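You operate a simulated robot arm through the tools that you are given. There is no shell and no other tool.

Carry out the task below with a simulated two-armed robot. There is one attempt and no reset: what you move stays moved.

TASK
Open the spares door, take the yellow insert on the base film deck top and put it away on the top shelf of the spares cabinet, then shut the door. Take the cap off the jar on the top of the check bench and lay it down there. Fetch the green cartridge and stand it on the steel block. Take the red nozzle from the top of the vice bench and leave it on the shelf under the vice bench. Pull the wipes door open. Any order will do.

The check looks at the end state, three seconds after you hand in, the way a careful person would. Anything else that was tipped, shoved, dropped, spilled or broken makes it a failure. A push-on lid holds only when it is set on centred and level and pressed home; a screw cap is set on level and turned clockwise until tight.

THE ROBOT
Two 6-joint arms with two-finger parallel grippers on one trunk, on a base that drives. Base frame: it is fixed to the floor where the robot stands at the start and does not move with it; the origin is under the middle of the robot, x ahead of it, y to its left, z up. Lengths are in mm, angles in rad, forces in N, time in s.
The left shoulder is at the start at [60, 187, 847], the right one opposite. With the tool pointing down near the work surface each hand reaches from about 220 to 580 mm from the robot's upright axis, wherever it stands, measured 20 degrees to its own side. Places, roughly: green cartridge (2x2x4 cm) [2800, -5000, 900]; jar [-1750, 1750, 1000]; red nozzle (3x3x3 cm) [2900, -5200, 900]; shelf under the vice bench [2600, -5300, 300]; spares door [2000, -300, 400]; steel block [2500, -5250, 750]; top shelf of the spares cabinet [2300, -200, 400]; wipes door [3600, 0, 1000]; yellow insert (6x5x2 cm) [2100, 500, 900]. Payload 1.57 kg a hand.
Tool frame (each hand has its own): the origin (TCP) lies between the finger pads and is the grasp point; the fingertips stand 30 mm ahead of it; z points along the fingers, y is the line along which they close. Largest opening 110 mm; finger width 24, thickness 12; the body of the gripper, 48 by 112 mm, starts 78 mm behind the TCP.
Orientation is that of the tool frame in the base frame, as a unit quaternion [x, y, z, w]. With the fingers straight down and closing along the base's y, the tool's x points along the base's -x, its y along +y and its z along -z.

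THE INTERFACE
- The arms move only by the tool play_rows. It takes "left_commands", "right_commands" or both (then of equal length, played together; a hand with none holds still); each is a list of rows, each a list of 6 numbers: the shift along the base's x, y, z in m, then the turn, a rotation vector about the base's x, y, z in rad. In form: [[dx, dy, dz, rx, ry, rz], ...]. A call has 1 to 20 rows; each row shifts and turns the commanded pose from where the row before left it. "left_hand" and "right_hand" are, for a hand that has rows, the closure, from 0 (fully open) to 1 (shut), set as the call begins (left out, the last holds). Each row takes 0.2 s and may step no farther than 50 mm and 0.15 rad from the row before; otherwise, or with a gripper value out of range, the whole call is refused. Where a pose cannot be reached the arm comes as near as it can. A force on the tool above 40 N (or 10 N above the force at the start of the call, whichever is more), or a blocked arm, ends the call early, and 0.2 s more pass. Each finger travels about 153 mm/s and halts on what it meets, pressing with about 39 N; the grip force reading is that of the motor and also rises with nothing between the fingers. The clock runs only during rows and for 0.2 s after the last one: add rows that do not move to give the fingers time. The reply holds the time, the measured pose of the TCP, the force on the tool along the base axes, the opening and the grip force, in the units named above and with some noise, with the torque about the TCP (base axes, N m) and any sound that the robot's microphone picked up.
- Cameras (640 x 400 px; columns grow to the right, rows downward): "scene" is now at [33.9, 2.9, 1391.4]; the picture's right is [-0.01, -1.00, 0.00], its down [-0.70, 0.01, -0.72] and it looks along [0.72, -0.01, -0.70] (base axes); focal length 289 px, centre (320, 200). "left" rides on the left gripper at [70, -16, -141] in its tool frame; the picture's right is [0.23, 0.97, 0.00], its down [-0.85, 0.20, -0.48] and it looks along [-0.47, 0.11, 0.88] (tool axes); focal length 222 px, centre (320, 200). "right" rides on the right gripper at [70, 16, -141] in its tool frame; the picture's right is [-0.23, 0.97, 0.00], its down [-0.86, -0.20, -0.48] and it looks along [-0.47, -0.11, 0.88] (tool axes); focal length 222 px, centre (320, 200). There is no depth. A picture from a camera that has moved, and an enlarged one, comes with that camera's place and axes in the base frame and with its lens. The place of the scene camera against the robot may be out by one fixed shift of up to 18 mm in any direction.
- capture(camera): a new picture of that camera. The clock stands still meanwhile.
- slide_trunk(by): slides the trunk up (or, below 0, down) by that many mm; the arms and the scene camera ride with it, the base frame stays. It gives what a move gives, with no picture.
- steer(legs): drives the robot by 1 to 6 legs, each [ahead, left, turn to the left] in mm, mm and rad, along the robot's own axes; the way and the turn of a leg run together, so that a leg with both is an arc; at most 1500 mm and 3.142 rad a leg. The arms and the cameras ride along, it lands a little off, and it stops where it bumps. It gives what a move gives.
- aim_head(pan, tilt): turns the head with the scene camera to pan (to the left, within 1.501 rad either way) and tilt (down, from -0.506 to 1.204), counted from straight ahead of the robot. It gives what a move gives.
- inspect(camera, box): a new picture of the part [left, top, right, bottom] of that camera's present view, enlarged. The clock stands still meanwhile.
- hand_in(): hands the job in; it is judged then, once.

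Nothing tells you exact positions but the pictures and the camera data. Unless the task says otherwise, let go and move clear before handing in.

The tools are called after ">>>" as name(argument=value, ...) on one line, values as JSON. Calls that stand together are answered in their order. play_rows: Moves the arms, as the interface text tells. Its arguments: {"type":"object","properties":{"left_commands":{"type":"array"},"left_hand":{"type":"number"},"right_commands":{"type":"array"},"right_hand":{"type":"number"}},"required":[]} The other tools are called the same way: slide_trunk (by) slides the trunk up or down; steer (legs) drives the base; aim_head (pan, tilt) turns the head that bears the scene camera; capture (camera) takes a picture; inspect (camera, box) takes an enlarged picture of a part of a camera's view; hand_in () hands the job in.

At the start:

```text
time_s: 0.0
left_tool_pos: [440.4, 208.2, 631.8]
left_orientation: [0.0, 1.0, 0.0, 0.0]
left_wrist_force: [0.0, 0.3, -0.7]
left_moment: [0.02, -0.01, 0.0]
left_grip_width: 110.0
left_gripper_force: 0.1
right_tool_pos: [354.5, -197.8, 619.2]
right_orientation: [0.0, 1.0, 0.0, 0.0]
right_wrist_force: [-0.1, -0.4, -0.1]
right_moment: [0.02, -0.01, 0.0]
right_grip_width: 110.0
right_gripper_force: 0.0
trunk travel left (down, up): [-475.0, 515.0]
robot x, y, heading: [1.5, -0.4, -0.006]
head pan, tilt: [-0.014, 0.773]
```

scene: 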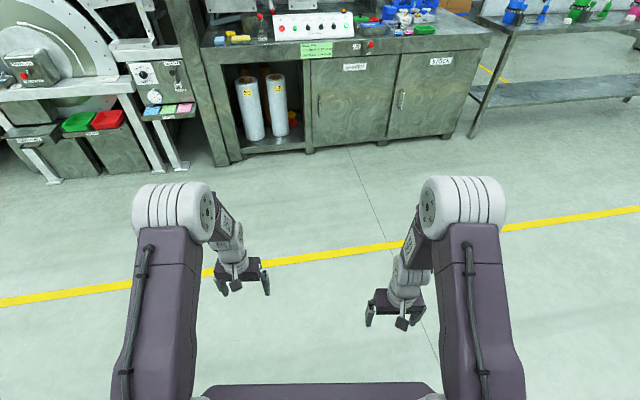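
right: 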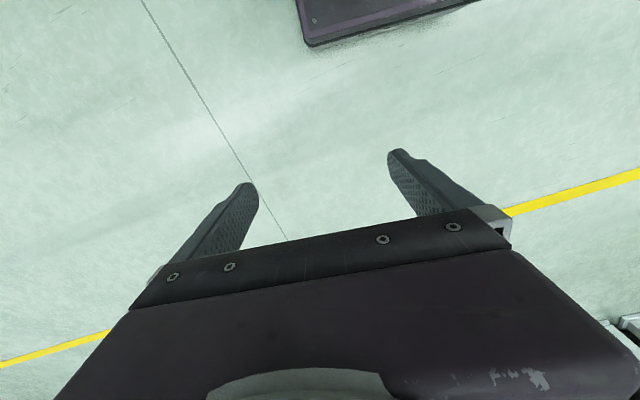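
left: 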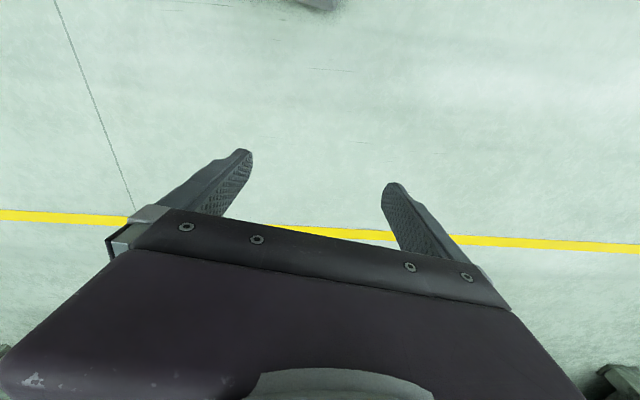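

I see a workbench ahead with two cabinet doors, film rolls, and a control panel on top; the yellow insert is probably near its left part. I'll look around with the head first.

>>> aim_head(pan=0, tilt=0.45)

>>> capture(camera="scene")

>>> inspect(camera="scene", box=[180, 80, 500, 280])

```text
time_s: 0.8
left_tool_pos: [442.0, 206.9, 631.7]
left_orientation: [0.0, 1.0, 0.0, 0.0]
left_wrist_force: [-0.3, 0.9, 0.6]
left_moment: [-0.01, 0.01, 0.0]
left_grip_width: 110.0
left_gripper_force: 0.2
right_tool_pos: [354.6, -198.0, 617.3]
right_orientation: [0.0, 1.0, 0.0, 0.0]
right_wrist_force: [-0.1, 0.7, -0.6]
right_moment: [-0.02, 0.02, -0.02]
right_grip_width: 109.8
right_gripper_force: 0.2
trunk travel left (down, up): [-475.0, 515.0]
robot x, y, heading: [2.0, 3.6, -0.0]
head pan, tilt: [0.0, 0.45]
```

```text
taken
camera scene: at [43.9, 4.0, 1419.6], right [0.0, -1.0, 0.0], down [-0.44, 0.0, -0.9], along [0.9, 0.0, -0.44], focal length 289 px, centre (320, 200)
```

scene: 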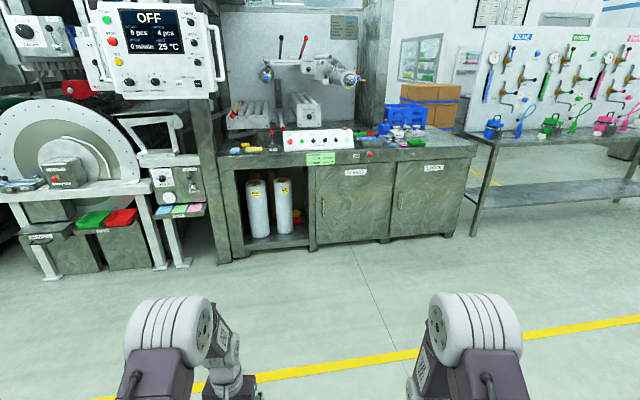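

```text
2.00 times, centred on (340, 180) of scene
camera zoom: at [43.9, 4.0, 1419.6], right [0.0, -1.0, 0.0], down [-0.44, 0.0, -0.9], along [0.9, 0.0, -0.44], focal length 577 px, centre (280, 240)
```

zoom: 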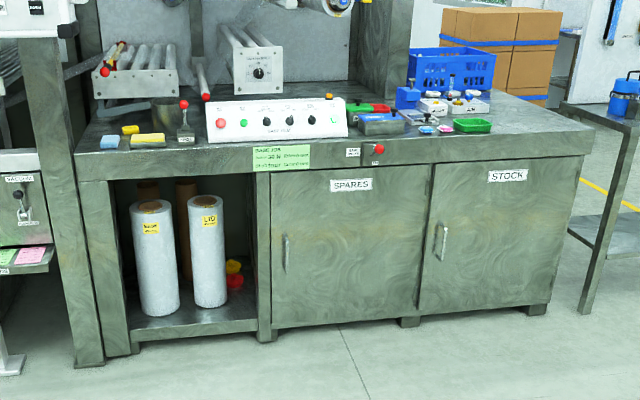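

The deck with the SPARES door (handle at left side, hinges at right) is about 2.1 m ahead; two yellow items lie on its top. I'll survey the rest of the room before driving.

>>> aim_head(pan=1.4, tilt=0.3)

>>> capture(camera="scene")

>>> aim_head(pan=-0.8, tilt=0.3)

>>> capture(camera="scene")

>>> aim_head(pan=-1.5, tilt=0.3)

>>> capture(camera="scene")

>>> aim_head(pan=0, tilt=0.1)

>>> capture(camera="scene")

```text
time_s: 2.4
left_tool_pos: [441.6, 207.5, 631.2]
left_orientation: [-0.001, 1.0, -0.001, 0.0]
left_wrist_force: [-0.9, -0.1, 0.5]
left_moment: [0.01, 0.02, -0.01]
left_grip_width: 109.7
left_gripper_force: 0.1
right_tool_pos: [354.8, -199.2, 617.5]
right_orientation: [0.001, 1.0, 0.0, 0.0]
right_wrist_force: [0.8, 0.8, -0.3]
right_moment: [-0.01, 0.01, 0.01]
right_grip_width: 109.8
right_gripper_force: 0.1
trunk travel left (down, up): [-475.0, 515.0]
robot x, y, heading: [5.2, -1.1, 0.002]
head pan, tilt: [1.4, 0.3]
```

```text
taken
camera scene: at [-32.0, 96.0, 1433.6], right [0.99, -0.17, 0.0], down [-0.05, -0.29, -0.96], along [0.16, 0.94, -0.3], focal length 289 px, centre (320, 200)
```

scene: 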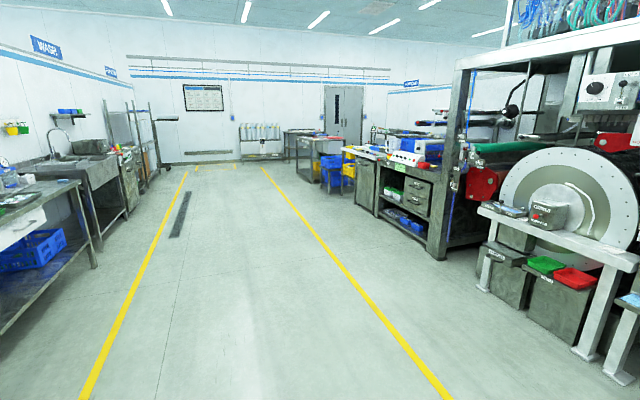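

```text
time_s: 4.4
left_tool_pos: [442.0, 206.7, 632.6]
left_orientation: [-0.001, 1.0, 0.0, -0.001]
left_wrist_force: [-0.7, -0.1, 0.0]
left_moment: [0.01, 0.02, -0.01]
left_grip_width: 110.2
left_gripper_force: 0.1
right_tool_pos: [353.9, -198.9, 616.7]
right_orientation: [-0.001, 1.0, 0.0, 0.0]
right_wrist_force: [-0.3, 0.9, -0.5]
right_moment: [0.0, 0.02, -0.02]
right_grip_width: 109.9
right_gripper_force: 0.1
trunk travel left (down, up): [-475.0, 515.0]
robot x, y, heading: [-2.9, 1.7, 0.002]
head pan, tilt: [-0.799, 0.3]
```

```text
taken
camera scene: at [17.2, -62.9, 1433.6], right [-0.72, -0.7, 0.0], down [-0.21, 0.21, -0.96], along [0.67, -0.68, -0.3], focal length 289 px, centre (320, 200)
```

scene: 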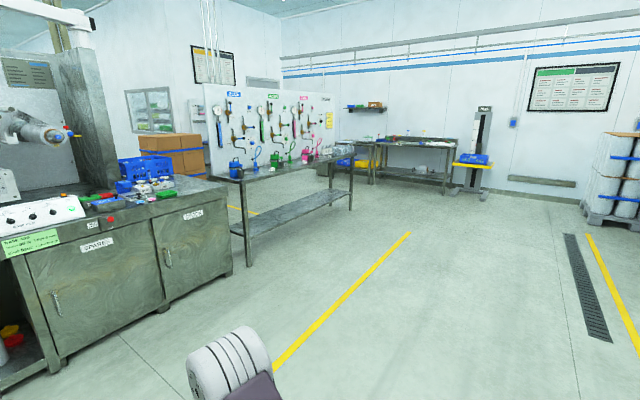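

```text
time_s: 5.5
left_tool_pos: [443.1, 207.0, 632.3]
left_orientation: [0.0, 1.0, 0.0, 0.001]
left_wrist_force: [0.6, 0.1, -0.2]
left_moment: [0.0, -0.03, 0.0]
left_grip_width: 110.0
left_gripper_force: 0.1
right_tool_pos: [354.3, -198.5, 619.2]
right_orientation: [0.0, 1.0, 0.001, 0.0]
right_wrist_force: [0.6, 0.1, -0.4]
right_moment: [0.04, 0.01, -0.02]
right_grip_width: 109.7
right_gripper_force: 0.1
trunk travel left (down, up): [-475.0, 515.0]
robot x, y, heading: [-2.8, -0.6, -0.002]
head pan, tilt: [-1.499, 0.3]
```

```text
taken
camera scene: at [-41.2, -89.1, 1433.6], right [-1.0, -0.07, 0.0], down [-0.02, 0.29, -0.96], along [0.07, -0.95, -0.3], focal length 289 px, centre (320, 200)
```

scene: 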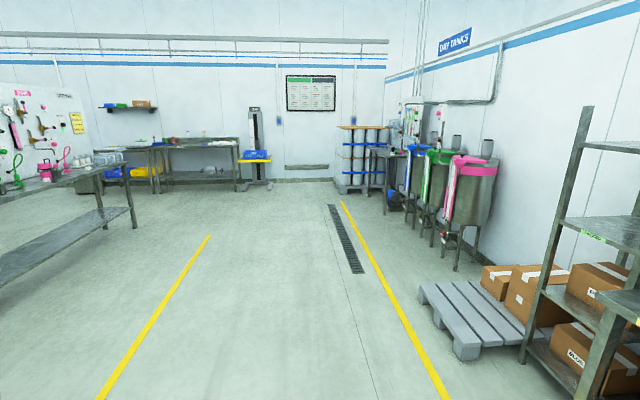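

```text
time_s: 7.1
left_tool_pos: [441.7, 208.8, 631.9]
left_orientation: [0.0, 1.0, 0.001, 0.0]
left_wrist_force: [-0.4, 0.1, -0.2]
left_moment: [-0.01, 0.0, 0.01]
left_grip_width: 109.9
left_gripper_force: 0.0
right_tool_pos: [354.6, -198.7, 619.1]
right_orientation: [0.0, 1.0, 0.0, 0.001]
right_wrist_force: [-0.3, 0.4, 0.6]
right_moment: [0.01, 0.03, -0.01]
right_grip_width: 110.1
right_gripper_force: 0.0
trunk travel left (down, up): [-475.0, 515.0]
robot x, y, heading: [0.9, -3.4, 0.001]
head pan, tilt: [0.0, 0.099]
```

```text
taken
camera scene: at [44.1, 3.9, 1452.3], right [0.0, -1.0, 0.0], down [-0.1, 0.0, -0.99], along [0.99, 0.0, -0.1], focal length 289 px, centre (320, 200)
```

scene: 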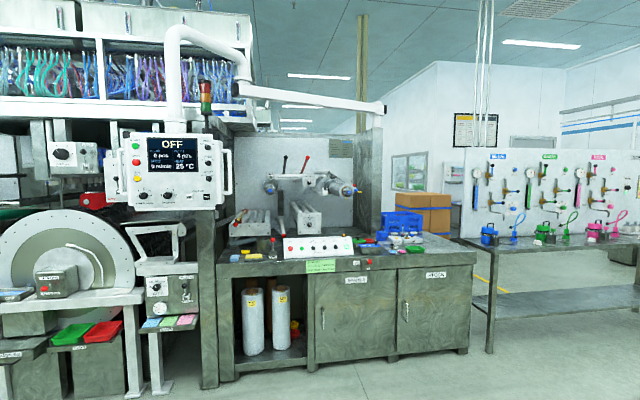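

The vice bench is in the far right corner, the check bench is to the left behind, and the deck is directly ahead. I'll drive closer to the deck and look at the door and the yellow items.

>>> steer(legs=[[1000, 0, 0]])

>>> aim_head(pan=0, tilt=0.6)

>>> capture(camera="scene")

>>> aim_head(pan=0.35, tilt=0.5)

>>> capture(camera="scene")

```text
time_s: 12.3
left_tool_pos: [1448.8, 198.7, 631.8]
left_orientation: [0.005, 1.0, 0.0, 0.0]
left_wrist_force: [0.1, 0.6, 0.2]
left_moment: [0.01, -0.01, -0.05]
left_grip_width: 110.0
left_gripper_force: 0.1
right_tool_pos: [1357.9, -206.0, 617.6]
right_orientation: [0.005, 1.0, 0.0, -0.001]
right_wrist_force: [0.5, 0.1, 0.2]
right_moment: [-0.01, 0.0, 0.01]
right_grip_width: 110.1
right_gripper_force: 0.1
trunk travel left (down, up): [-475.0, 515.0]
robot x, y, heading: [1007.5, -4.5, -0.009]
head pan, tilt: [0.0, 0.099]
```

```text
time_s: 13.2
left_tool_pos: [1449.2, 198.8, 632.1]
left_orientation: [0.004, 1.0, 0.0, 0.0]
left_wrist_force: [0.6, 0.0, 0.8]
left_moment: [-0.01, 0.02, -0.01]
left_grip_width: 110.1
left_gripper_force: 0.1
right_tool_pos: [1358.3, -206.7, 619.0]
right_orientation: [0.004, 1.0, 0.0, 0.0]
right_wrist_force: [-0.6, -1.0, 0.4]
right_moment: [-0.04, 0.01, 0.02]
right_grip_width: 109.8
right_gripper_force: 0.1
trunk travel left (down, up): [-475.0, 515.0]
robot x, y, heading: [1005.1, -2.8, -0.011]
head pan, tilt: [0.0, 0.6]
```

```text
taken
camera scene: at [1046.2, -0.8, 1406.2], right [-0.01, -1.0, 0.0], down [-0.56, 0.01, -0.83], along [0.83, -0.01, -0.56], focal length 289 px, centre (320, 200)
```

scene: 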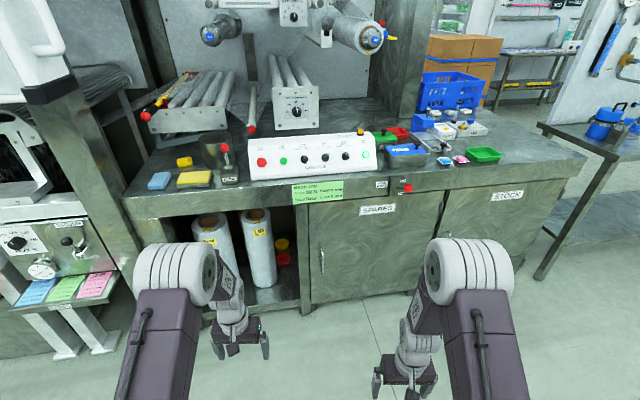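

```text
time_s: 14.1
left_tool_pos: [1449.4, 199.8, 631.9]
left_orientation: [0.004, 1.0, -0.001, 0.0]
left_wrist_force: [-0.7, 0.7, 0.2]
left_moment: [-0.01, -0.01, 0.02]
left_grip_width: 109.8
left_gripper_force: 0.2
right_tool_pos: [1357.9, -205.7, 618.4]
right_orientation: [0.004, 1.0, 0.0, 0.0]
right_wrist_force: [0.3, 0.6, -0.4]
right_moment: [-0.02, 0.0, -0.01]
right_grip_width: 110.1
right_gripper_force: 0.1
trunk travel left (down, up): [-475.0, 515.0]
robot x, y, heading: [1003.5, -3.9, -0.007]
head pan, tilt: [0.351, 0.499]
```

```text
taken
camera scene: at [1043.5, 30.4, 1415.2], right [0.33, -0.94, 0.0], down [-0.45, -0.16, -0.88], along [0.83, 0.29, -0.48], focal length 289 px, centre (320, 200)
```

scene: 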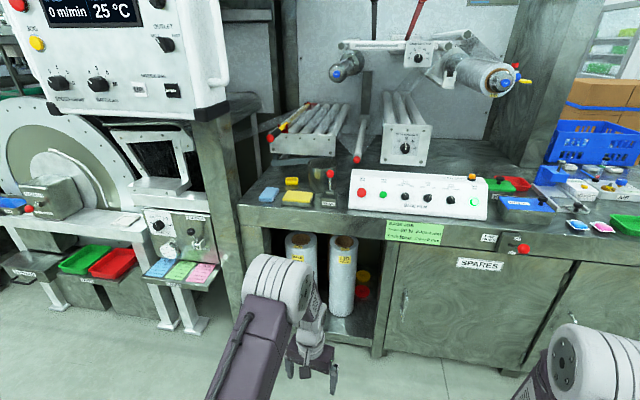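

>>> inspect(camera="scene", box=[230, 150, 390, 250])

>>> inspect(camera="scene", box=[360, 200, 600, 350])

```text
4.00 times, centred on (310, 200) of scene
camera zoom: at [1043.5, 30.4, 1415.2], right [0.33, -0.94, 0.0], down [-0.45, -0.16, -0.88], along [0.83, 0.29, -0.48], focal length 1155 px, centre (360, 200)
```

zoom: 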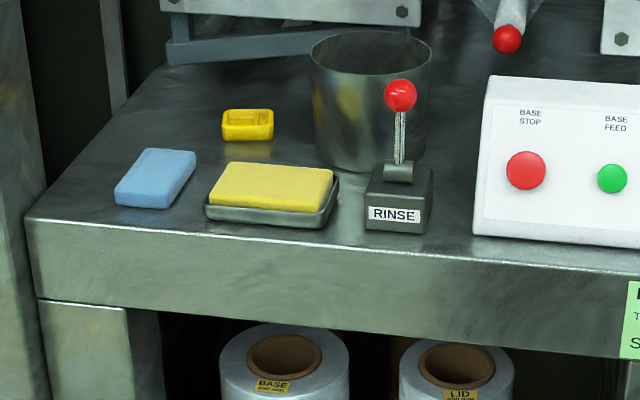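

```text
2.67 times, centred on (480, 275) of scene
camera zoom: at [1043.5, 30.4, 1415.2], right [0.33, -0.94, 0.0], down [-0.45, -0.16, -0.88], along [0.83, 0.29, -0.48], focal length 770 px, centre (-107, 0)
```

zoom: 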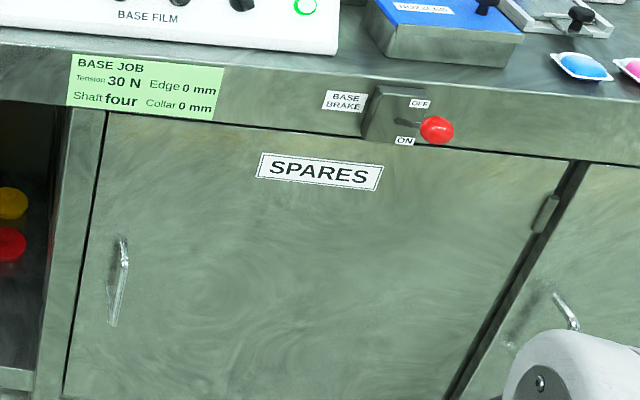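

The yellow insert is the small open yellow block near [2120, 550, 850] (the other yellow object is a sponge in a dish). The deck front is rotated about 0.15 rad relative to the base frame, the handle is near [1982, -19, 433] and the hinge near [2090, -550]; I'll square up to the deck and move closer for a better look.

>>> steer(legs=[[0, 0, 0.162], [340, 0, 0]])

>>> aim_head(pan=0, tilt=0.75)

>>> capture(camera="scene")

>>> inspect(camera="scene", box=[240, 160, 400, 260])

```text
time_s: 16.9
left_tool_pos: [1747.0, 320.7, 632.6]
left_orientation: [-0.077, 0.997, 0.0, 0.0]
left_wrist_force: [0.9, -0.4, 0.1]
left_moment: [0.01, -0.01, 0.0]
left_grip_width: 110.0
left_gripper_force: 0.2
right_tool_pos: [1722.3, -94.9, 619.4]
right_orientation: [-0.077, 0.997, 0.0, 0.0]
right_wrist_force: [-0.6, 0.9, 0.2]
right_moment: [-0.01, 0.02, -0.02]
right_grip_width: 109.9
right_gripper_force: 0.1
trunk travel left (down, up): [-475.0, 515.0]
robot x, y, heading: [1341.1, 46.2, 0.154]
head pan, tilt: [0.351, 0.499]
```

```text
time_s: 17.8
left_tool_pos: [1746.7, 320.2, 632.9]
left_orientation: [-0.077, 0.997, 0.0, -0.001]
left_wrist_force: [-0.3, 0.2, -0.3]
left_moment: [-0.01, 0.0, -0.03]
left_grip_width: 109.8
left_gripper_force: 0.0
right_tool_pos: [1722.5, -93.7, 618.7]
right_orientation: [-0.076, 0.997, -0.001, 0.001]
right_wrist_force: [0.3, -0.1, 0.8]
right_moment: [0.03, 0.0, -0.02]
right_grip_width: 110.1
right_gripper_force: 0.1
trunk travel left (down, up): [-475.0, 515.0]
robot x, y, heading: [1344.0, 48.6, 0.157]
head pan, tilt: [0.0, 0.75]
```

```text
taken
camera scene: at [1376.7, 55.0, 1393.3], right [0.15, -0.99, 0.0], down [-0.67, -0.1, -0.73], along [0.72, 0.11, -0.68], focal length 289 px, centre (320, 200)
```

scene: 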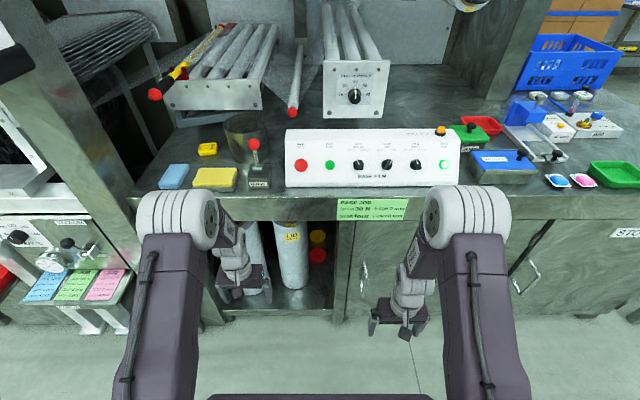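

```text
4.00 times, centred on (320, 210) of scene
camera zoom: at [1376.7, 55.0, 1393.3], right [0.15, -0.99, 0.0], down [-0.67, -0.1, -0.73], along [0.72, 0.11, -0.68], focal length 1155 px, centre (320, 160)
```

zoom: 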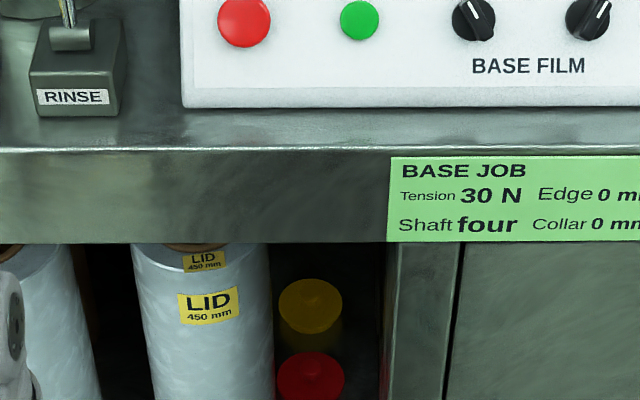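

>>> inspect(camera="scene", box=[330, 200, 490, 300])

>>> inspect(camera="scene", box=[150, 110, 310, 210])

>>> capture(camera="right")

>>> capture(camera="left")

```text
4.00 times, centred on (410, 250) of scene
camera zoom: at [1376.7, 55.0, 1393.3], right [0.15, -0.99, 0.0], down [-0.67, -0.1, -0.73], along [0.72, 0.11, -0.68], focal length 1155 px, centre (-40, 0)
```

zoom: 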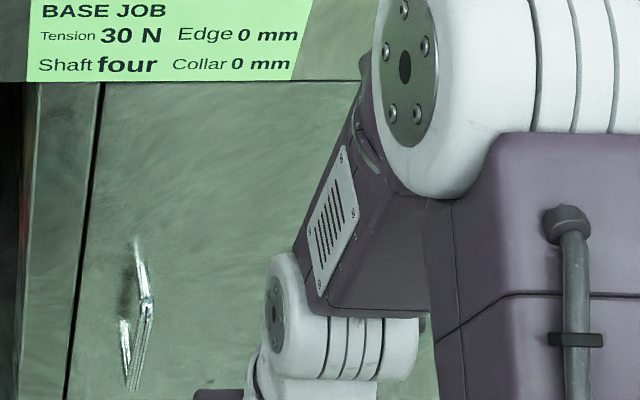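

```text
4.00 times, centred on (230, 160) of scene
camera zoom: at [1376.7, 55.0, 1393.3], right [0.15, -0.99, 0.0], down [-0.67, -0.1, -0.73], along [0.72, 0.11, -0.68], focal length 1155 px, centre (680, 360)
```

zoom: 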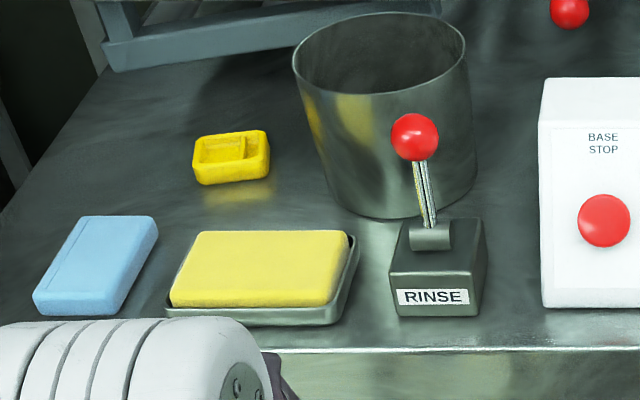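

```text
taken
camera right: at [1652.5, -89.4, 760.3], right [0.08, 1.0, 0.0], down [0.88, -0.07, 0.48], along [0.48, -0.04, -0.88], focal length 222 px, centre (320, 200)
```

right: 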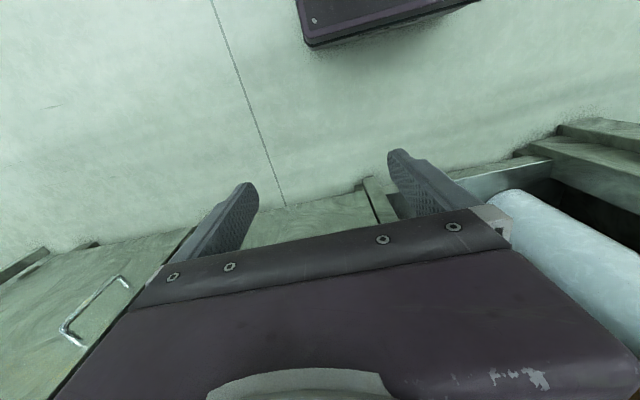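

```text
taken
camera left: at [1681.5, 294.1, 772.8], right [-0.37, 0.93, 0.0], down [0.81, 0.33, 0.48], along [0.44, 0.18, -0.88], focal length 222 px, centre (320, 200)
```

left: 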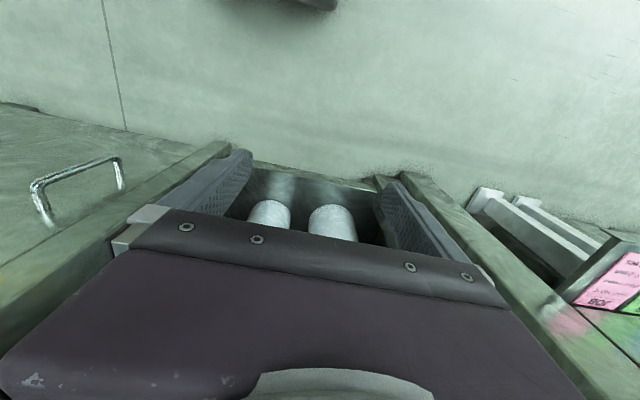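

The handle is a vertical bar with ~50 mm standoff, near [1947, -17, 430]. I'll lower the trunk and turn the right hand to point forward at it, staying about 120 mm short.

>>> slide_trunk(by=-230)

>>> play_rows(right_commands=[[0.0097, 0.0053, 0.0037, 0.0223, -0.1411, 0], [0.0097, 0.0053, 0.0037, 0.0223, -0.1411, 0], [0.0097, 0.0053, 0.0037, 0.0223, -0.1411, 0], [0.0097, 0.0053, 0.0037, 0.0223, -0.1411, 0], [0.0097, 0.0053, 0.0037, 0.0223, -0.1411, 0], [0.0097, 0.0053, 0.0037, 0.0223, -0.1411, 0], [0.0097, 0.0053, 0.0037, 0.0223, -0.1411, 0], [0.0097, 0.0053, 0.0037, 0.0223, -0.1411, 0], [0.0097, 0.0053, 0.0037, 0.0223, -0.1411, 0], [0.0097, 0.0053, 0.0037, 0.0223, -0.1411, 0], [0.0097, 0.0053, 0.0037, 0.0223, -0.1411, 0]], right_hand=0)

>>> capture(camera="right")

>>> capture(camera="scene")

>>> capture(camera="left")

```text
time_s: 20.2
left_tool_pos: [1746.5, 321.2, 403.5]
left_orientation: [-0.077, 0.997, 0.001, 0.0]
left_wrist_force: [0.1, -0.1, 0.1]
left_moment: [0.0, 0.01, -0.03]
left_grip_width: 110.0
left_gripper_force: 0.1
right_tool_pos: [1722.1, -94.8, 388.3]
right_orientation: [-0.076, 0.997, 0.0, 0.0]
right_wrist_force: [-0.5, 0.0, 0.6]
right_moment: [0.03, 0.02, 0.01]
right_grip_width: 110.0
right_gripper_force: 0.1
trunk travel left (down, up): [-245.0, 745.0]
robot x, y, heading: [1341.9, 49.2, 0.152]
head pan, tilt: [0.0, 0.75]
```

```text
time_s: 22.1
left_tool_pos: [1745.2, 319.6, 403.6]
left_orientation: [-0.076, 0.997, 0.001, 0.001]
left_wrist_force: [-0.3, 0.2, 1.0]
left_moment: [0.0, 0.0, 0.0]
left_grip_width: 109.9
left_gripper_force: 0.0
right_tool_pos: [1952.1, -13.4, 513.5]
right_orientation: [-0.071, 0.847, 0.044, 0.526]
right_wrist_force: [-16.6, -2.5, 10.1]
right_moment: [0.83, -0.17, 0.96]
right_grip_width: 109.6
right_gripper_force: 0.0
right hand out of reach, approached as far as the arm can: row 5, 6, 7, 8, 9
trunk travel left (down, up): [-245.0, 745.0]
robot x, y, heading: [1341.2, 45.1, 0.15]
head pan, tilt: [0.0, 0.75]
stopped in row 9 (right hand): the force on the tool passed its limit at 139 N (the readings are from after the stop); the commanded pose is now the measured one
```

```text
taken
camera right: at [1796.2, -23.5, 513.6], right [-0.06, 0.98, 0.2], down [-0.02, -0.21, 0.98], along [1.0, 0.06, 0.03], focal length 222 px, centre (320, 200)
```

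right: 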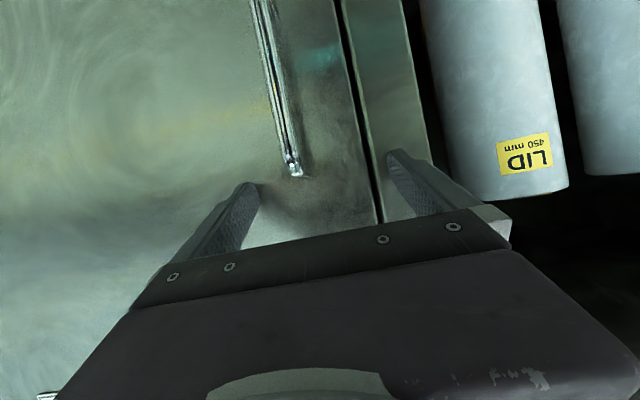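

```text
taken
camera scene: at [1372.8, 54.6, 1163.7], right [0.15, -0.99, 0.0], down [-0.67, -0.1, -0.73], along [0.73, 0.11, -0.68], focal length 289 px, centre (320, 200)
```

scene: 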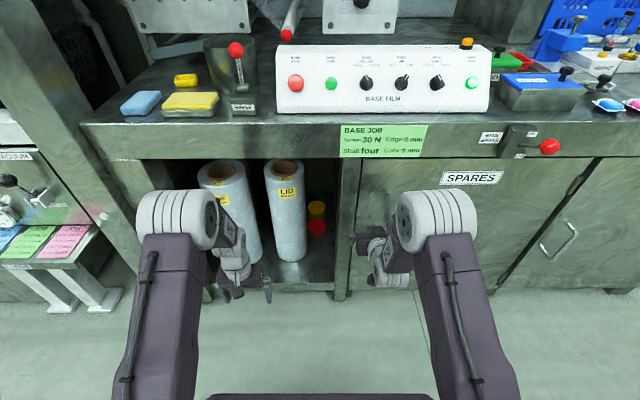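

```text
taken
camera left: at [1680.1, 293.1, 543.8], right [-0.37, 0.93, 0.0], down [0.81, 0.33, 0.48], along [0.45, 0.18, -0.88], focal length 222 px, centre (320, 200)
```

left: 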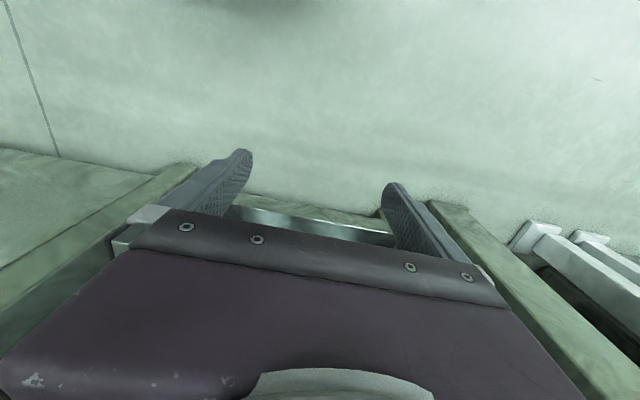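

The hand was out of its fold range, jumped ahead and touched the door above the handle (the handle sits just below, between the fingers). I'll back the base straight off and check nothing was disturbed.

>>> steer(legs=[[-150, 0, 0]])

>>> slide_trunk(by=230)

>>> capture(camera="scene")

>>> capture(camera="right")

```text
time_s: 23.4
left_tool_pos: [1601.0, 297.1, 403.4]
left_orientation: [-0.075, 0.997, 0.0, -0.001]
left_wrist_force: [0.1, 0.5, -0.9]
left_moment: [0.01, -0.01, 0.03]
left_grip_width: 109.9
left_gripper_force: 0.1
right_tool_pos: [1806.8, -35.0, 511.2]
right_orientation: [-0.069, 0.847, 0.043, 0.525]
right_wrist_force: [0.4, 0.6, 0.3]
right_moment: [0.03, 0.0, 0.02]
right_grip_width: 110.2
right_gripper_force: 0.0
trunk travel left (down, up): [-245.0, 745.0]
robot x, y, heading: [1195.4, 24.4, 0.151]
head pan, tilt: [0.0, 0.75]
```

```text
time_s: 25.9
left_tool_pos: [1600.2, 296.8, 632.0]
left_orientation: [-0.075, 0.997, 0.0, 0.0]
left_wrist_force: [1.1, 0.5, 0.6]
left_moment: [-0.04, -0.02, 0.04]
left_grip_width: 110.1
left_gripper_force: 0.1
right_tool_pos: [1808.5, -36.6, 740.6]
right_orientation: [-0.07, 0.848, 0.043, 0.524]
right_wrist_force: [-0.1, 0.1, -0.2]
right_moment: [-0.01, -0.02, 0.0]
right_grip_width: 110.0
right_gripper_force: 0.0
trunk travel left (down, up): [-475.0, 515.0]
robot x, y, heading: [1199.1, 21.0, 0.152]
head pan, tilt: [0.0, 0.75]
```

```text
taken
camera scene: at [1229.7, 32.3, 1393.2], right [0.15, -0.99, 0.0], down [-0.67, -0.1, -0.73], along [0.72, 0.11, -0.68], focal length 289 px, centre (320, 200)
```

scene: 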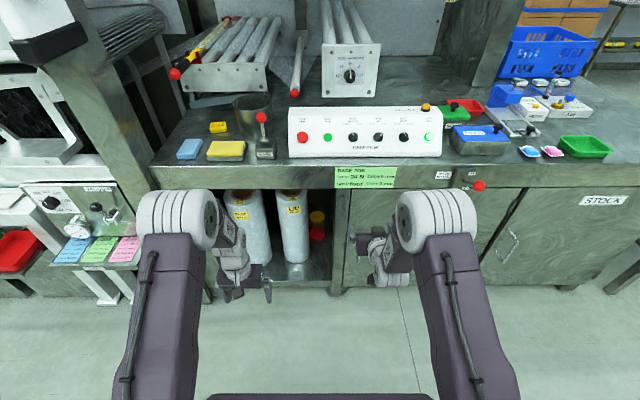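

```text
taken
camera right: at [1651.6, -46.2, 741.3], right [-0.06, 0.98, 0.2], down [-0.01, -0.2, 0.98], along [1.0, 0.06, 0.03], focal length 222 px, centre (320, 200)
```

right: 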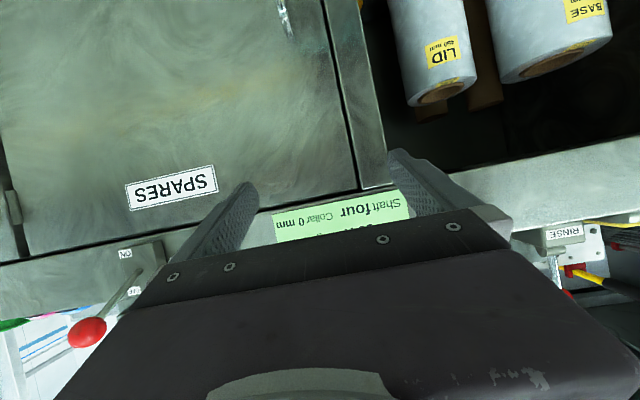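

Everything still looks undisturbed. I'll lower the right hand in steps at a comfortable distance from the door, watching the reach messages.

>>> play_rows(right_commands=[[-0.0158, -0.0024, -0.04, 0, 0, 0], [-0.0158, -0.0024, -0.04, 0, 0, 0], [-0.0158, -0.0024, -0.04, 0, 0, 0], [-0.0158, -0.0024, -0.04, 0, 0, 0], [-0.0158, -0.0024, -0.04, 0, 0, 0]], right_hand=0)

```text
time_s: 27.1
left_tool_pos: [1600.5, 296.4, 631.4]
left_orientation: [-0.076, 0.997, 0.001, -0.001]
left_wrist_force: [0.9, 0.3, -0.6]
left_moment: [0.02, 0.0, 0.0]
left_grip_width: 109.9
left_gripper_force: 0.0
right_tool_pos: [1838.6, -17.0, 564.5]
right_orientation: [-0.069, 0.849, 0.043, 0.522]
right_wrist_force: [-0.1, 0.3, -0.5]
right_moment: [0.0, -0.02, 0.04]
right_grip_width: 110.1
right_gripper_force: 0.0
right hand out of reach, approached as far as the arm can: row 1, 2, 3, 4, 5
trunk travel left (down, up): [-475.0, 515.0]
robot x, y, heading: [1193.7, 20.2, 0.154]
head pan, tilt: [0.0, 0.75]
```

The hand can't point that far forward when close in, so I'll grip the bar with the hand pitched more downward instead. Rotating back toward vertical to find a reachable pitch.

>>> play_rows(right_commands=[[0, 0, 0, -0.0214, 0.1384, 0], [0, 0, 0, -0.0214, 0.1384, 0], [0, 0, 0, -0.0107, 0.0692, 0], [0, 0, 0, 0, 0, 0]])

>>> capture(camera="scene")

```text
time_s: 28.1
left_tool_pos: [1600.9, 296.4, 633.1]
left_orientation: [-0.076, 0.997, 0.001, 0.0]
left_wrist_force: [-0.6, 0.0, 0.3]
left_moment: [-0.01, -0.01, 0.03]
left_grip_width: 109.9
left_gripper_force: 0.0
right_tool_pos: [1838.7, -19.4, 564.8]
right_orientation: [-0.075, 0.926, 0.031, 0.368]
right_wrist_force: [0.2, -0.4, 0.3]
right_moment: [-0.01, 0.0, 0.02]
right_grip_width: 109.9
right_gripper_force: 0.0
trunk travel left (down, up): [-475.0, 515.0]
robot x, y, heading: [1196.9, 21.2, 0.155]
head pan, tilt: [0.0, 0.75]
```

```text
taken
camera scene: at [1229.6, 32.3, 1393.2], right [0.15, -0.99, 0.0], down [-0.67, -0.1, -0.73], along [0.72, 0.11, -0.68], focal length 289 px, centre (320, 200)
```

scene: 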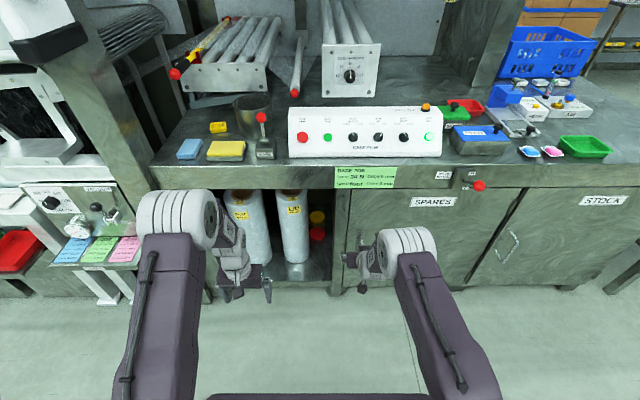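

>>> play_rows(right_commands=[[-0.0247, -0.0038, -0.02, 0, 0, 0], [-0.0247, -0.0038, -0.02, 0, 0, 0], [-0.0247, -0.0038, -0.02, 0, 0, 0], [-0.0247, -0.0038, -0.02, 0, 0, 0], [-0.0247, -0.0038, -0.02, 0, 0, 0], [-0.0247, -0.0038, -0.02, 0, 0, 0]])

```text
time_s: 29.5
left_tool_pos: [1600.7, 296.0, 631.6]
left_orientation: [-0.075, 0.997, 0.0, 0.0]
left_wrist_force: [-0.9, 0.3, 0.4]
left_moment: [0.01, 0.01, -0.01]
left_grip_width: 110.0
left_gripper_force: 0.0
right_tool_pos: [1692.9, -41.3, 443.7]
right_orientation: [-0.074, 0.926, 0.032, 0.368]
right_wrist_force: [0.4, 1.5, 0.4]
right_moment: [0.03, -0.01, 0.01]
right_grip_width: 110.1
right_gripper_force: 0.1
trunk travel left (down, up): [-475.0, 515.0]
robot x, y, heading: [1196.9, 27.8, 0.155]
head pan, tilt: [0.0, 0.75]
```

>>> play_rows(right_commands=[[-0.0247, -0.0038, -0.003, 0, 0, 0], [-0.0247, -0.0038, -0.003, 0, 0, 0], [-0.0247, -0.0038, -0.003, 0, 0, 0], [-0.0247, -0.0038, -0.003, 0, 0, 0]])

>>> capture(camera="right")

```text
time_s: 30.5
left_tool_pos: [1600.5, 296.5, 632.5]
left_orientation: [-0.075, 0.997, 0.0, 0.001]
left_wrist_force: [-0.1, 0.5, -0.5]
left_moment: [0.02, 0.02, 0.02]
left_grip_width: 110.1
left_gripper_force: 0.0
right_tool_pos: [1671.6, -24.5, 408.5]
right_orientation: [-0.075, 0.927, 0.032, 0.367]
right_wrist_force: [-0.2, 0.7, -0.9]
right_moment: [0.02, -0.01, 0.01]
right_grip_width: 110.0
right_gripper_force: 0.0
right hand out of reach, approached as far as the arm can: row 1, 2, 3, 4
trunk travel left (down, up): [-475.0, 515.0]
robot x, y, heading: [1198.4, 29.5, 0.146]
head pan, tilt: [0.0, 0.75]
```

```text
taken
camera right: at [1525.6, -33.1, 464.0], right [0.01, 0.99, 0.16], down [0.32, -0.15, 0.93], along [0.95, 0.05, -0.32], focal length 222 px, centre (320, 200)
```

right: 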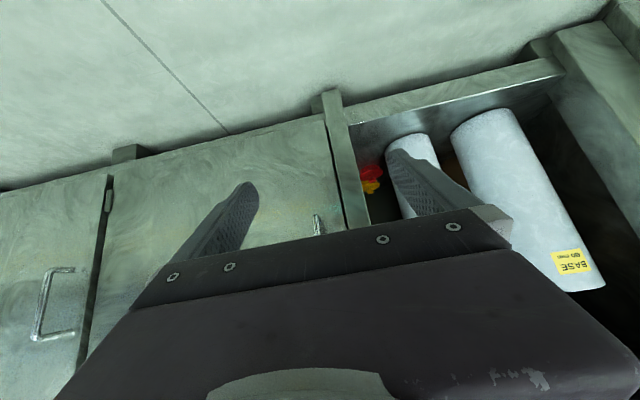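

>>> steer(legs=[[110, 0, 0]])

>>> play_rows(right_commands=[[0.0088, -0.0139, 0.007, 0, 0, 0], [0.0088, -0.0139, 0.007, 0, 0, 0], [0.0088, -0.0139, 0.007, 0, 0, 0], [0, 0, 0, 0, 0, 0]])

>>> capture(camera="right")

```text
time_s: 31.6
left_tool_pos: [1709.1, 314.5, 631.4]
left_orientation: [-0.076, 0.997, 0.0, 0.0]
left_wrist_force: [0.1, -0.1, -0.2]
left_moment: [0.01, 0.01, -0.01]
left_grip_width: 110.0
left_gripper_force: 0.0
right_tool_pos: [1780.8, -7.4, 408.0]
right_orientation: [-0.075, 0.927, 0.032, 0.366]
right_wrist_force: [0.4, -1.2, 0.6]
right_moment: [-0.02, 0.01, -0.01]
right_grip_width: 110.2
right_gripper_force: 0.0
trunk travel left (down, up): [-475.0, 515.0]
robot x, y, heading: [1300.1, 44.7, 0.152]
head pan, tilt: [0.0, 0.75]
```

```text
time_s: 32.6
left_tool_pos: [1706.9, 313.9, 632.0]
left_orientation: [-0.076, 0.997, 0.0, 0.0]
left_wrist_force: [-0.3, -0.3, -0.6]
left_moment: [-0.03, -0.01, -0.02]
left_grip_width: 109.8
left_gripper_force: 0.0
right_tool_pos: [1806.8, -51.1, 429.5]
right_orientation: [-0.075, 0.927, 0.031, 0.367]
right_wrist_force: [-0.3, 0.8, 0.4]
right_moment: [-0.01, 0.02, -0.02]
right_grip_width: 110.2
right_gripper_force: 0.1
trunk travel left (down, up): [-475.0, 515.0]
robot x, y, heading: [1299.8, 41.8, 0.153]
head pan, tilt: [0.0, 0.75]
```

```text
taken
camera right: at [1660.6, -59.2, 484.8], right [0.0, 0.99, 0.16], down [0.32, -0.15, 0.93], along [0.95, 0.05, -0.32], focal length 222 px, centre (320, 200)
```

right: 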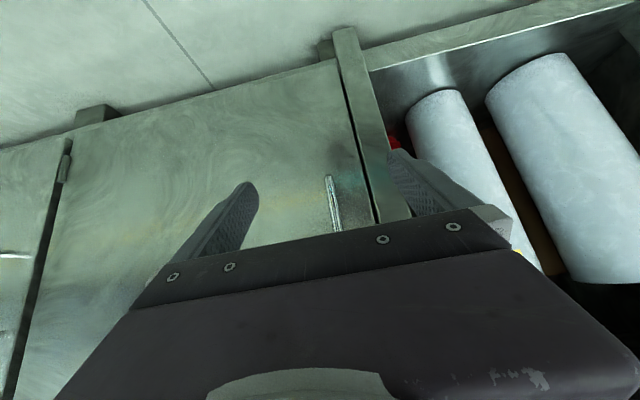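

The bar lines up between the fingers. I'll move the hand forward ~110 mm toward the bar and check.

>>> play_rows(right_commands=[[0.0182, 0.0033, 0, 0, 0, 0], [0.0182, 0.0033, 0, 0, 0, 0], [0.0182, 0.0033, 0, 0, 0, 0], [0.0182, 0.0033, 0, 0, 0, 0], [0.0182, 0.0033, 0, 0, 0, 0], [0.0182, 0.0033, 0, 0, 0, 0], [0, 0, 0, 0, 0, 0]])

>>> capture(camera="right")

```text
time_s: 34.2
left_tool_pos: [1708.5, 313.6, 630.3]
left_orientation: [-0.075, 0.997, 0.0, 0.0]
left_wrist_force: [0.8, -0.3, 0.2]
left_moment: [0.05, 0.01, -0.01]
left_grip_width: 110.1
left_gripper_force: 0.1
right_tool_pos: [1916.1, -29.6, 428.3]
right_orientation: [-0.075, 0.927, 0.032, 0.367]
right_wrist_force: [0.5, -0.2, -0.2]
right_moment: [0.0, -0.02, 0.0]
right_grip_width: 109.8
right_gripper_force: 0.1
trunk travel left (down, up): [-475.0, 515.0]
robot x, y, heading: [1302.9, 41.5, 0.15]
head pan, tilt: [0.0, 0.75]
```

```text
taken
camera right: at [1769.8, -37.7, 484.2], right [0.01, 0.99, 0.16], down [0.33, -0.15, 0.93], along [0.95, 0.05, -0.32], focal length 222 px, centre (320, 200)
```

right: 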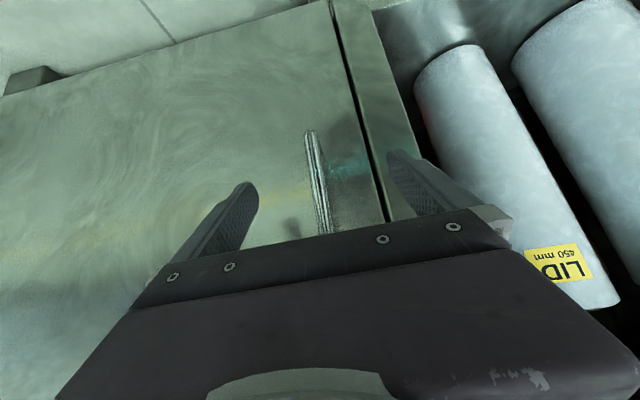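

>>> play_rows(right_commands=[[0.0109, 0.0015, 0, 0, 0, 0], [0.0109, 0.0015, 0, 0, 0, 0], [0, 0, 0, 0, 0, 0]])

>>> play_rows(right_commands=[[0, 0, 0, 0, 0, 0], [0, 0, 0, 0, 0, 0], [0, 0, 0, 0, 0, 0], [0, 0, 0, 0, 0, 0]], right_hand=1)

>>> capture(camera="right")

```text
time_s: 35.0
left_tool_pos: [1709.4, 313.3, 632.0]
left_orientation: [-0.075, 0.997, 0.0, 0.0]
left_wrist_force: [0.4, -0.9, 0.2]
left_moment: [0.03, -0.03, 0.01]
left_grip_width: 110.1
left_gripper_force: 0.0
right_tool_pos: [1938.3, -26.9, 428.7]
right_orientation: [-0.074, 0.927, 0.03, 0.367]
right_wrist_force: [-0.1, -0.6, -1.2]
right_moment: [0.03, 0.02, 0.0]
right_grip_width: 110.0
right_gripper_force: 0.1
trunk travel left (down, up): [-475.0, 515.0]
robot x, y, heading: [1307.2, 36.2, 0.147]
head pan, tilt: [0.0, 0.75]
```

```text
time_s: 36.0
left_tool_pos: [1709.3, 312.3, 631.8]
left_orientation: [-0.075, 0.997, 0.0, 0.0]
left_wrist_force: [-0.2, -0.1, -0.1]
left_moment: [0.01, 0.0, -0.01]
left_grip_width: 110.2
left_gripper_force: 0.0
right_tool_pos: [1939.0, -29.1, 430.0]
right_orientation: [-0.073, 0.926, 0.031, 0.368]
right_wrist_force: [6.3, -27.8, 2.2]
right_moment: [-1.13, 0.13, -0.27]
right_grip_width: 13.6
right_gripper_force: 30.0
trunk travel left (down, up): [-475.0, 515.0]
robot x, y, heading: [1303.0, 42.3, 0.15]
head pan, tilt: [0.0, 0.75]
```

```text
taken
camera right: at [1791.7, -37.2, 484.3], right [0.01, 0.99, 0.16], down [0.32, -0.15, 0.93], along [0.95, 0.04, -0.32], focal length 222 px, centre (320, 200)
```

right: 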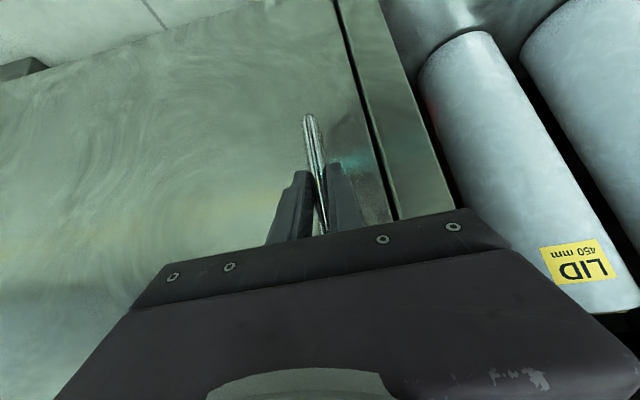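

Gripped the bar (13.6 mm). I'll relieve the side load slightly and start pulling along the door arc about the hinge.

>>> play_rows(right_commands=[[0, -0.003, 0, 0, 0, 0], [-0.013, -0.0039, 0, 0, 0, 0.025], [-0.0129, -0.0043, 0, 0, 0, 0.025], [-0.0128, -0.0046, 0, 0, 0, 0.025], [-0.0126, -0.0049, 0, 0, 0, 0.025]], right_hand=1)

>>> capture(camera="scene")

```text
time_s: 37.2
left_tool_pos: [1708.2, 314.1, 631.8]
left_orientation: [-0.076, 0.997, 0.0, 0.0]
left_wrist_force: [0.1, 0.3, -0.3]
left_moment: [0.01, -0.01, -0.01]
left_grip_width: 110.2
left_gripper_force: 0.1
right_tool_pos: [1885.6, -47.0, 428.2]
right_orientation: [-0.123, 0.921, 0.051, 0.365]
right_wrist_force: [4.7, -12.2, 5.3]
right_moment: [-0.56, -0.79, -0.1]
right_grip_width: 14.1
right_gripper_force: 30.5
trunk travel left (down, up): [-475.0, 515.0]
robot x, y, heading: [1299.8, 42.8, 0.15]
head pan, tilt: [0.0, 0.75]
```

```text
taken
camera scene: at [1337.7, 48.1, 1393.3], right [0.15, -0.99, 0.0], down [-0.67, -0.1, -0.73], along [0.72, 0.11, -0.68], focal length 289 px, centre (320, 200)
```

scene: 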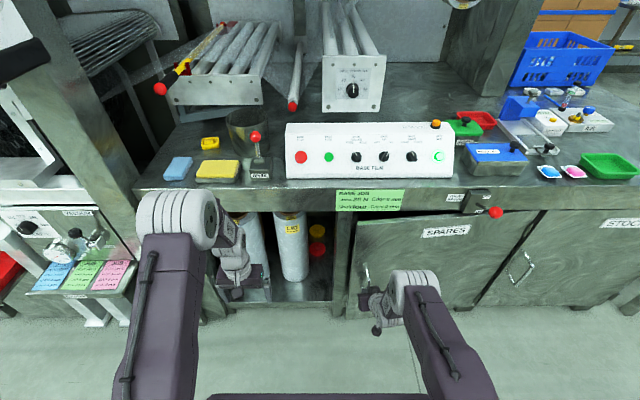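

>>> play_rows(right_commands=[[-0.0125, -0.0052, 0, 0, 0, 0.025], [-0.0125, -0.0055, 0, 0, 0, 0.025], [-0.0122, -0.0059, 0, 0, 0, 0.025], [-0.0121, -0.0061, 0, 0, 0, 0.025], [-0.0119, -0.0065, 0, 0, 0, 0.025], [-0.0118, -0.0067, 0, 0, 0, 0.025]])

>>> capture(camera="scene")

```text
time_s: 38.6
left_tool_pos: [1708.7, 313.4, 630.7]
left_orientation: [-0.076, 0.997, 0.0, 0.0]
left_wrist_force: [1.1, -0.2, 0.1]
left_moment: [-0.01, 0.01, 0.0]
left_grip_width: 110.1
left_gripper_force: 0.1
right_tool_pos: [1813.2, -82.2, 428.5]
right_orientation: [-0.192, 0.91, 0.078, 0.358]
right_wrist_force: [-3.5, 5.6, 4.0]
right_moment: [-0.47, -0.05, 0.11]
right_grip_width: 14.0
right_gripper_force: 29.7
trunk travel left (down, up): [-475.0, 515.0]
robot x, y, heading: [1303.3, 42.7, 0.153]
head pan, tilt: [0.0, 0.75]
```

```text
taken
camera scene: at [1337.4, 49.6, 1393.3], right [0.15, -0.99, 0.0], down [-0.67, -0.1, -0.73], along [0.72, 0.11, -0.68], focal length 289 px, centre (320, 200)
```

scene: 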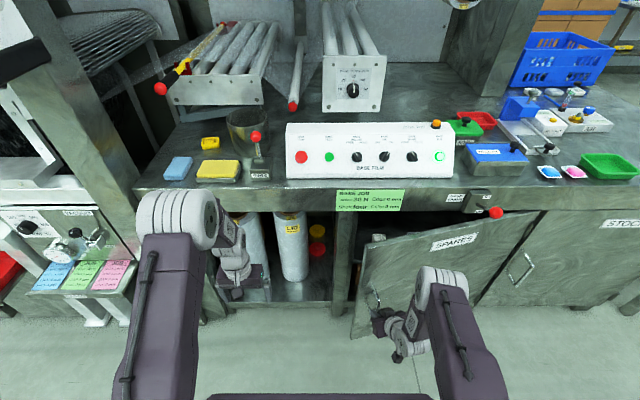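

The door is swinging well. I'll keep hold of the handle and continue the arc by driving the base back and to the right in small legs.

>>> steer(legs=[[-44.4, -20.1, 0]])

>>> steer(legs=[[-42.5, -24.1, 0]])

```text
time_s: 39.6
left_tool_pos: [1667.0, 287.3, 631.2]
left_orientation: [-0.076, 0.997, 0.0, 0.001]
left_wrist_force: [-0.1, 0.1, 0.4]
left_moment: [-0.01, 0.02, -0.02]
left_grip_width: 110.2
left_gripper_force: 0.1
right_tool_pos: [1770.6, -107.8, 429.0]
right_orientation: [-0.193, 0.91, 0.078, 0.359]
right_wrist_force: [-16.8, 23.6, -0.6]
right_moment: [-0.46, -0.1, 0.49]
right_grip_width: 14.0
right_gripper_force: 30.1
trunk travel left (down, up): [-475.0, 515.0]
robot x, y, heading: [1267.1, 14.3, 0.156]
head pan, tilt: [0.0, 0.75]
```

```text
time_s: 40.5
left_tool_pos: [1629.0, 257.8, 633.1]
left_orientation: [-0.077, 0.997, 0.0, 0.001]
left_wrist_force: [0.3, -0.4, -0.5]
left_moment: [0.02, 0.0, -0.01]
left_grip_width: 110.2
left_gripper_force: 0.1
right_tool_pos: [1732.6, -138.0, 428.7]
right_orientation: [-0.194, 0.91, 0.078, 0.358]
right_wrist_force: [-11.4, 13.1, 7.1]
right_moment: [-0.6, -0.39, 0.36]
right_grip_width: 13.6
right_gripper_force: 30.6
trunk travel left (down, up): [-475.0, 515.0]
robot x, y, heading: [1228.2, -17.8, 0.154]
head pan, tilt: [0.0, 0.75]
```

>>> steer(legs=[[-40.2, -27.6, 0]])

>>> play_rows(right_commands=[[0, 0, 0, 0, 0, 0.06], [0, 0, 0, 0, 0, 0.06], [0, 0, 0, 0, 0, 0.06], [0, 0, 0, 0, 0, 0.06]])

>>> capture(camera="scene")

```text
time_s: 41.4
left_tool_pos: [1591.4, 223.7, 633.9]
left_orientation: [-0.076, 0.997, 0.0, 0.001]
left_wrist_force: [-0.1, 0.1, -0.4]
left_moment: [0.0, 0.02, -0.02]
left_grip_width: 110.2
left_gripper_force: 0.1
right_tool_pos: [1695.5, -171.9, 427.7]
right_orientation: [-0.196, 0.91, 0.079, 0.358]
right_wrist_force: [-12.1, 11.3, 10.3]
right_moment: [-0.73, -0.35, 0.39]
right_grip_width: 13.9
right_gripper_force: 30.0
trunk travel left (down, up): [-475.0, 515.0]
robot x, y, heading: [1189.5, -48.6, 0.158]
head pan, tilt: [0.0, 0.75]
```

```text
time_s: 42.4
left_tool_pos: [1596.7, 225.0, 632.8]
left_orientation: [-0.077, 0.997, -0.001, 0.0]
left_wrist_force: [-0.3, 0.8, 0.4]
left_moment: [-0.01, -0.01, 0.01]
left_grip_width: 109.8
left_gripper_force: 0.1
right_tool_pos: [1698.2, -171.0, 428.0]
right_orientation: [-0.302, 0.88, 0.12, 0.346]
right_wrist_force: [9.2, -9.7, 9.4]
right_moment: [-0.3, -0.5, -0.28]
right_grip_width: 14.0
right_gripper_force: 30.2
trunk travel left (down, up): [-475.0, 515.0]
robot x, y, heading: [1188.2, -46.1, 0.159]
head pan, tilt: [0.0, 0.75]
```

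```text
taken
camera scene: at [1224.1, -40.8, 1393.3], right [0.15, -0.99, 0.0], down [-0.67, -0.1, -0.73], along [0.72, 0.11, -0.68], focal length 289 px, centre (320, 200)
```

scene: 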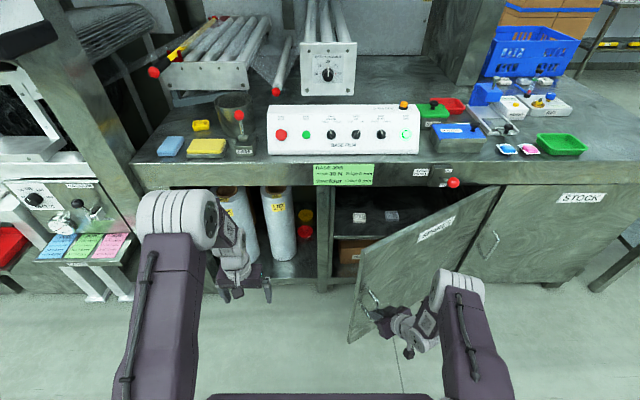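

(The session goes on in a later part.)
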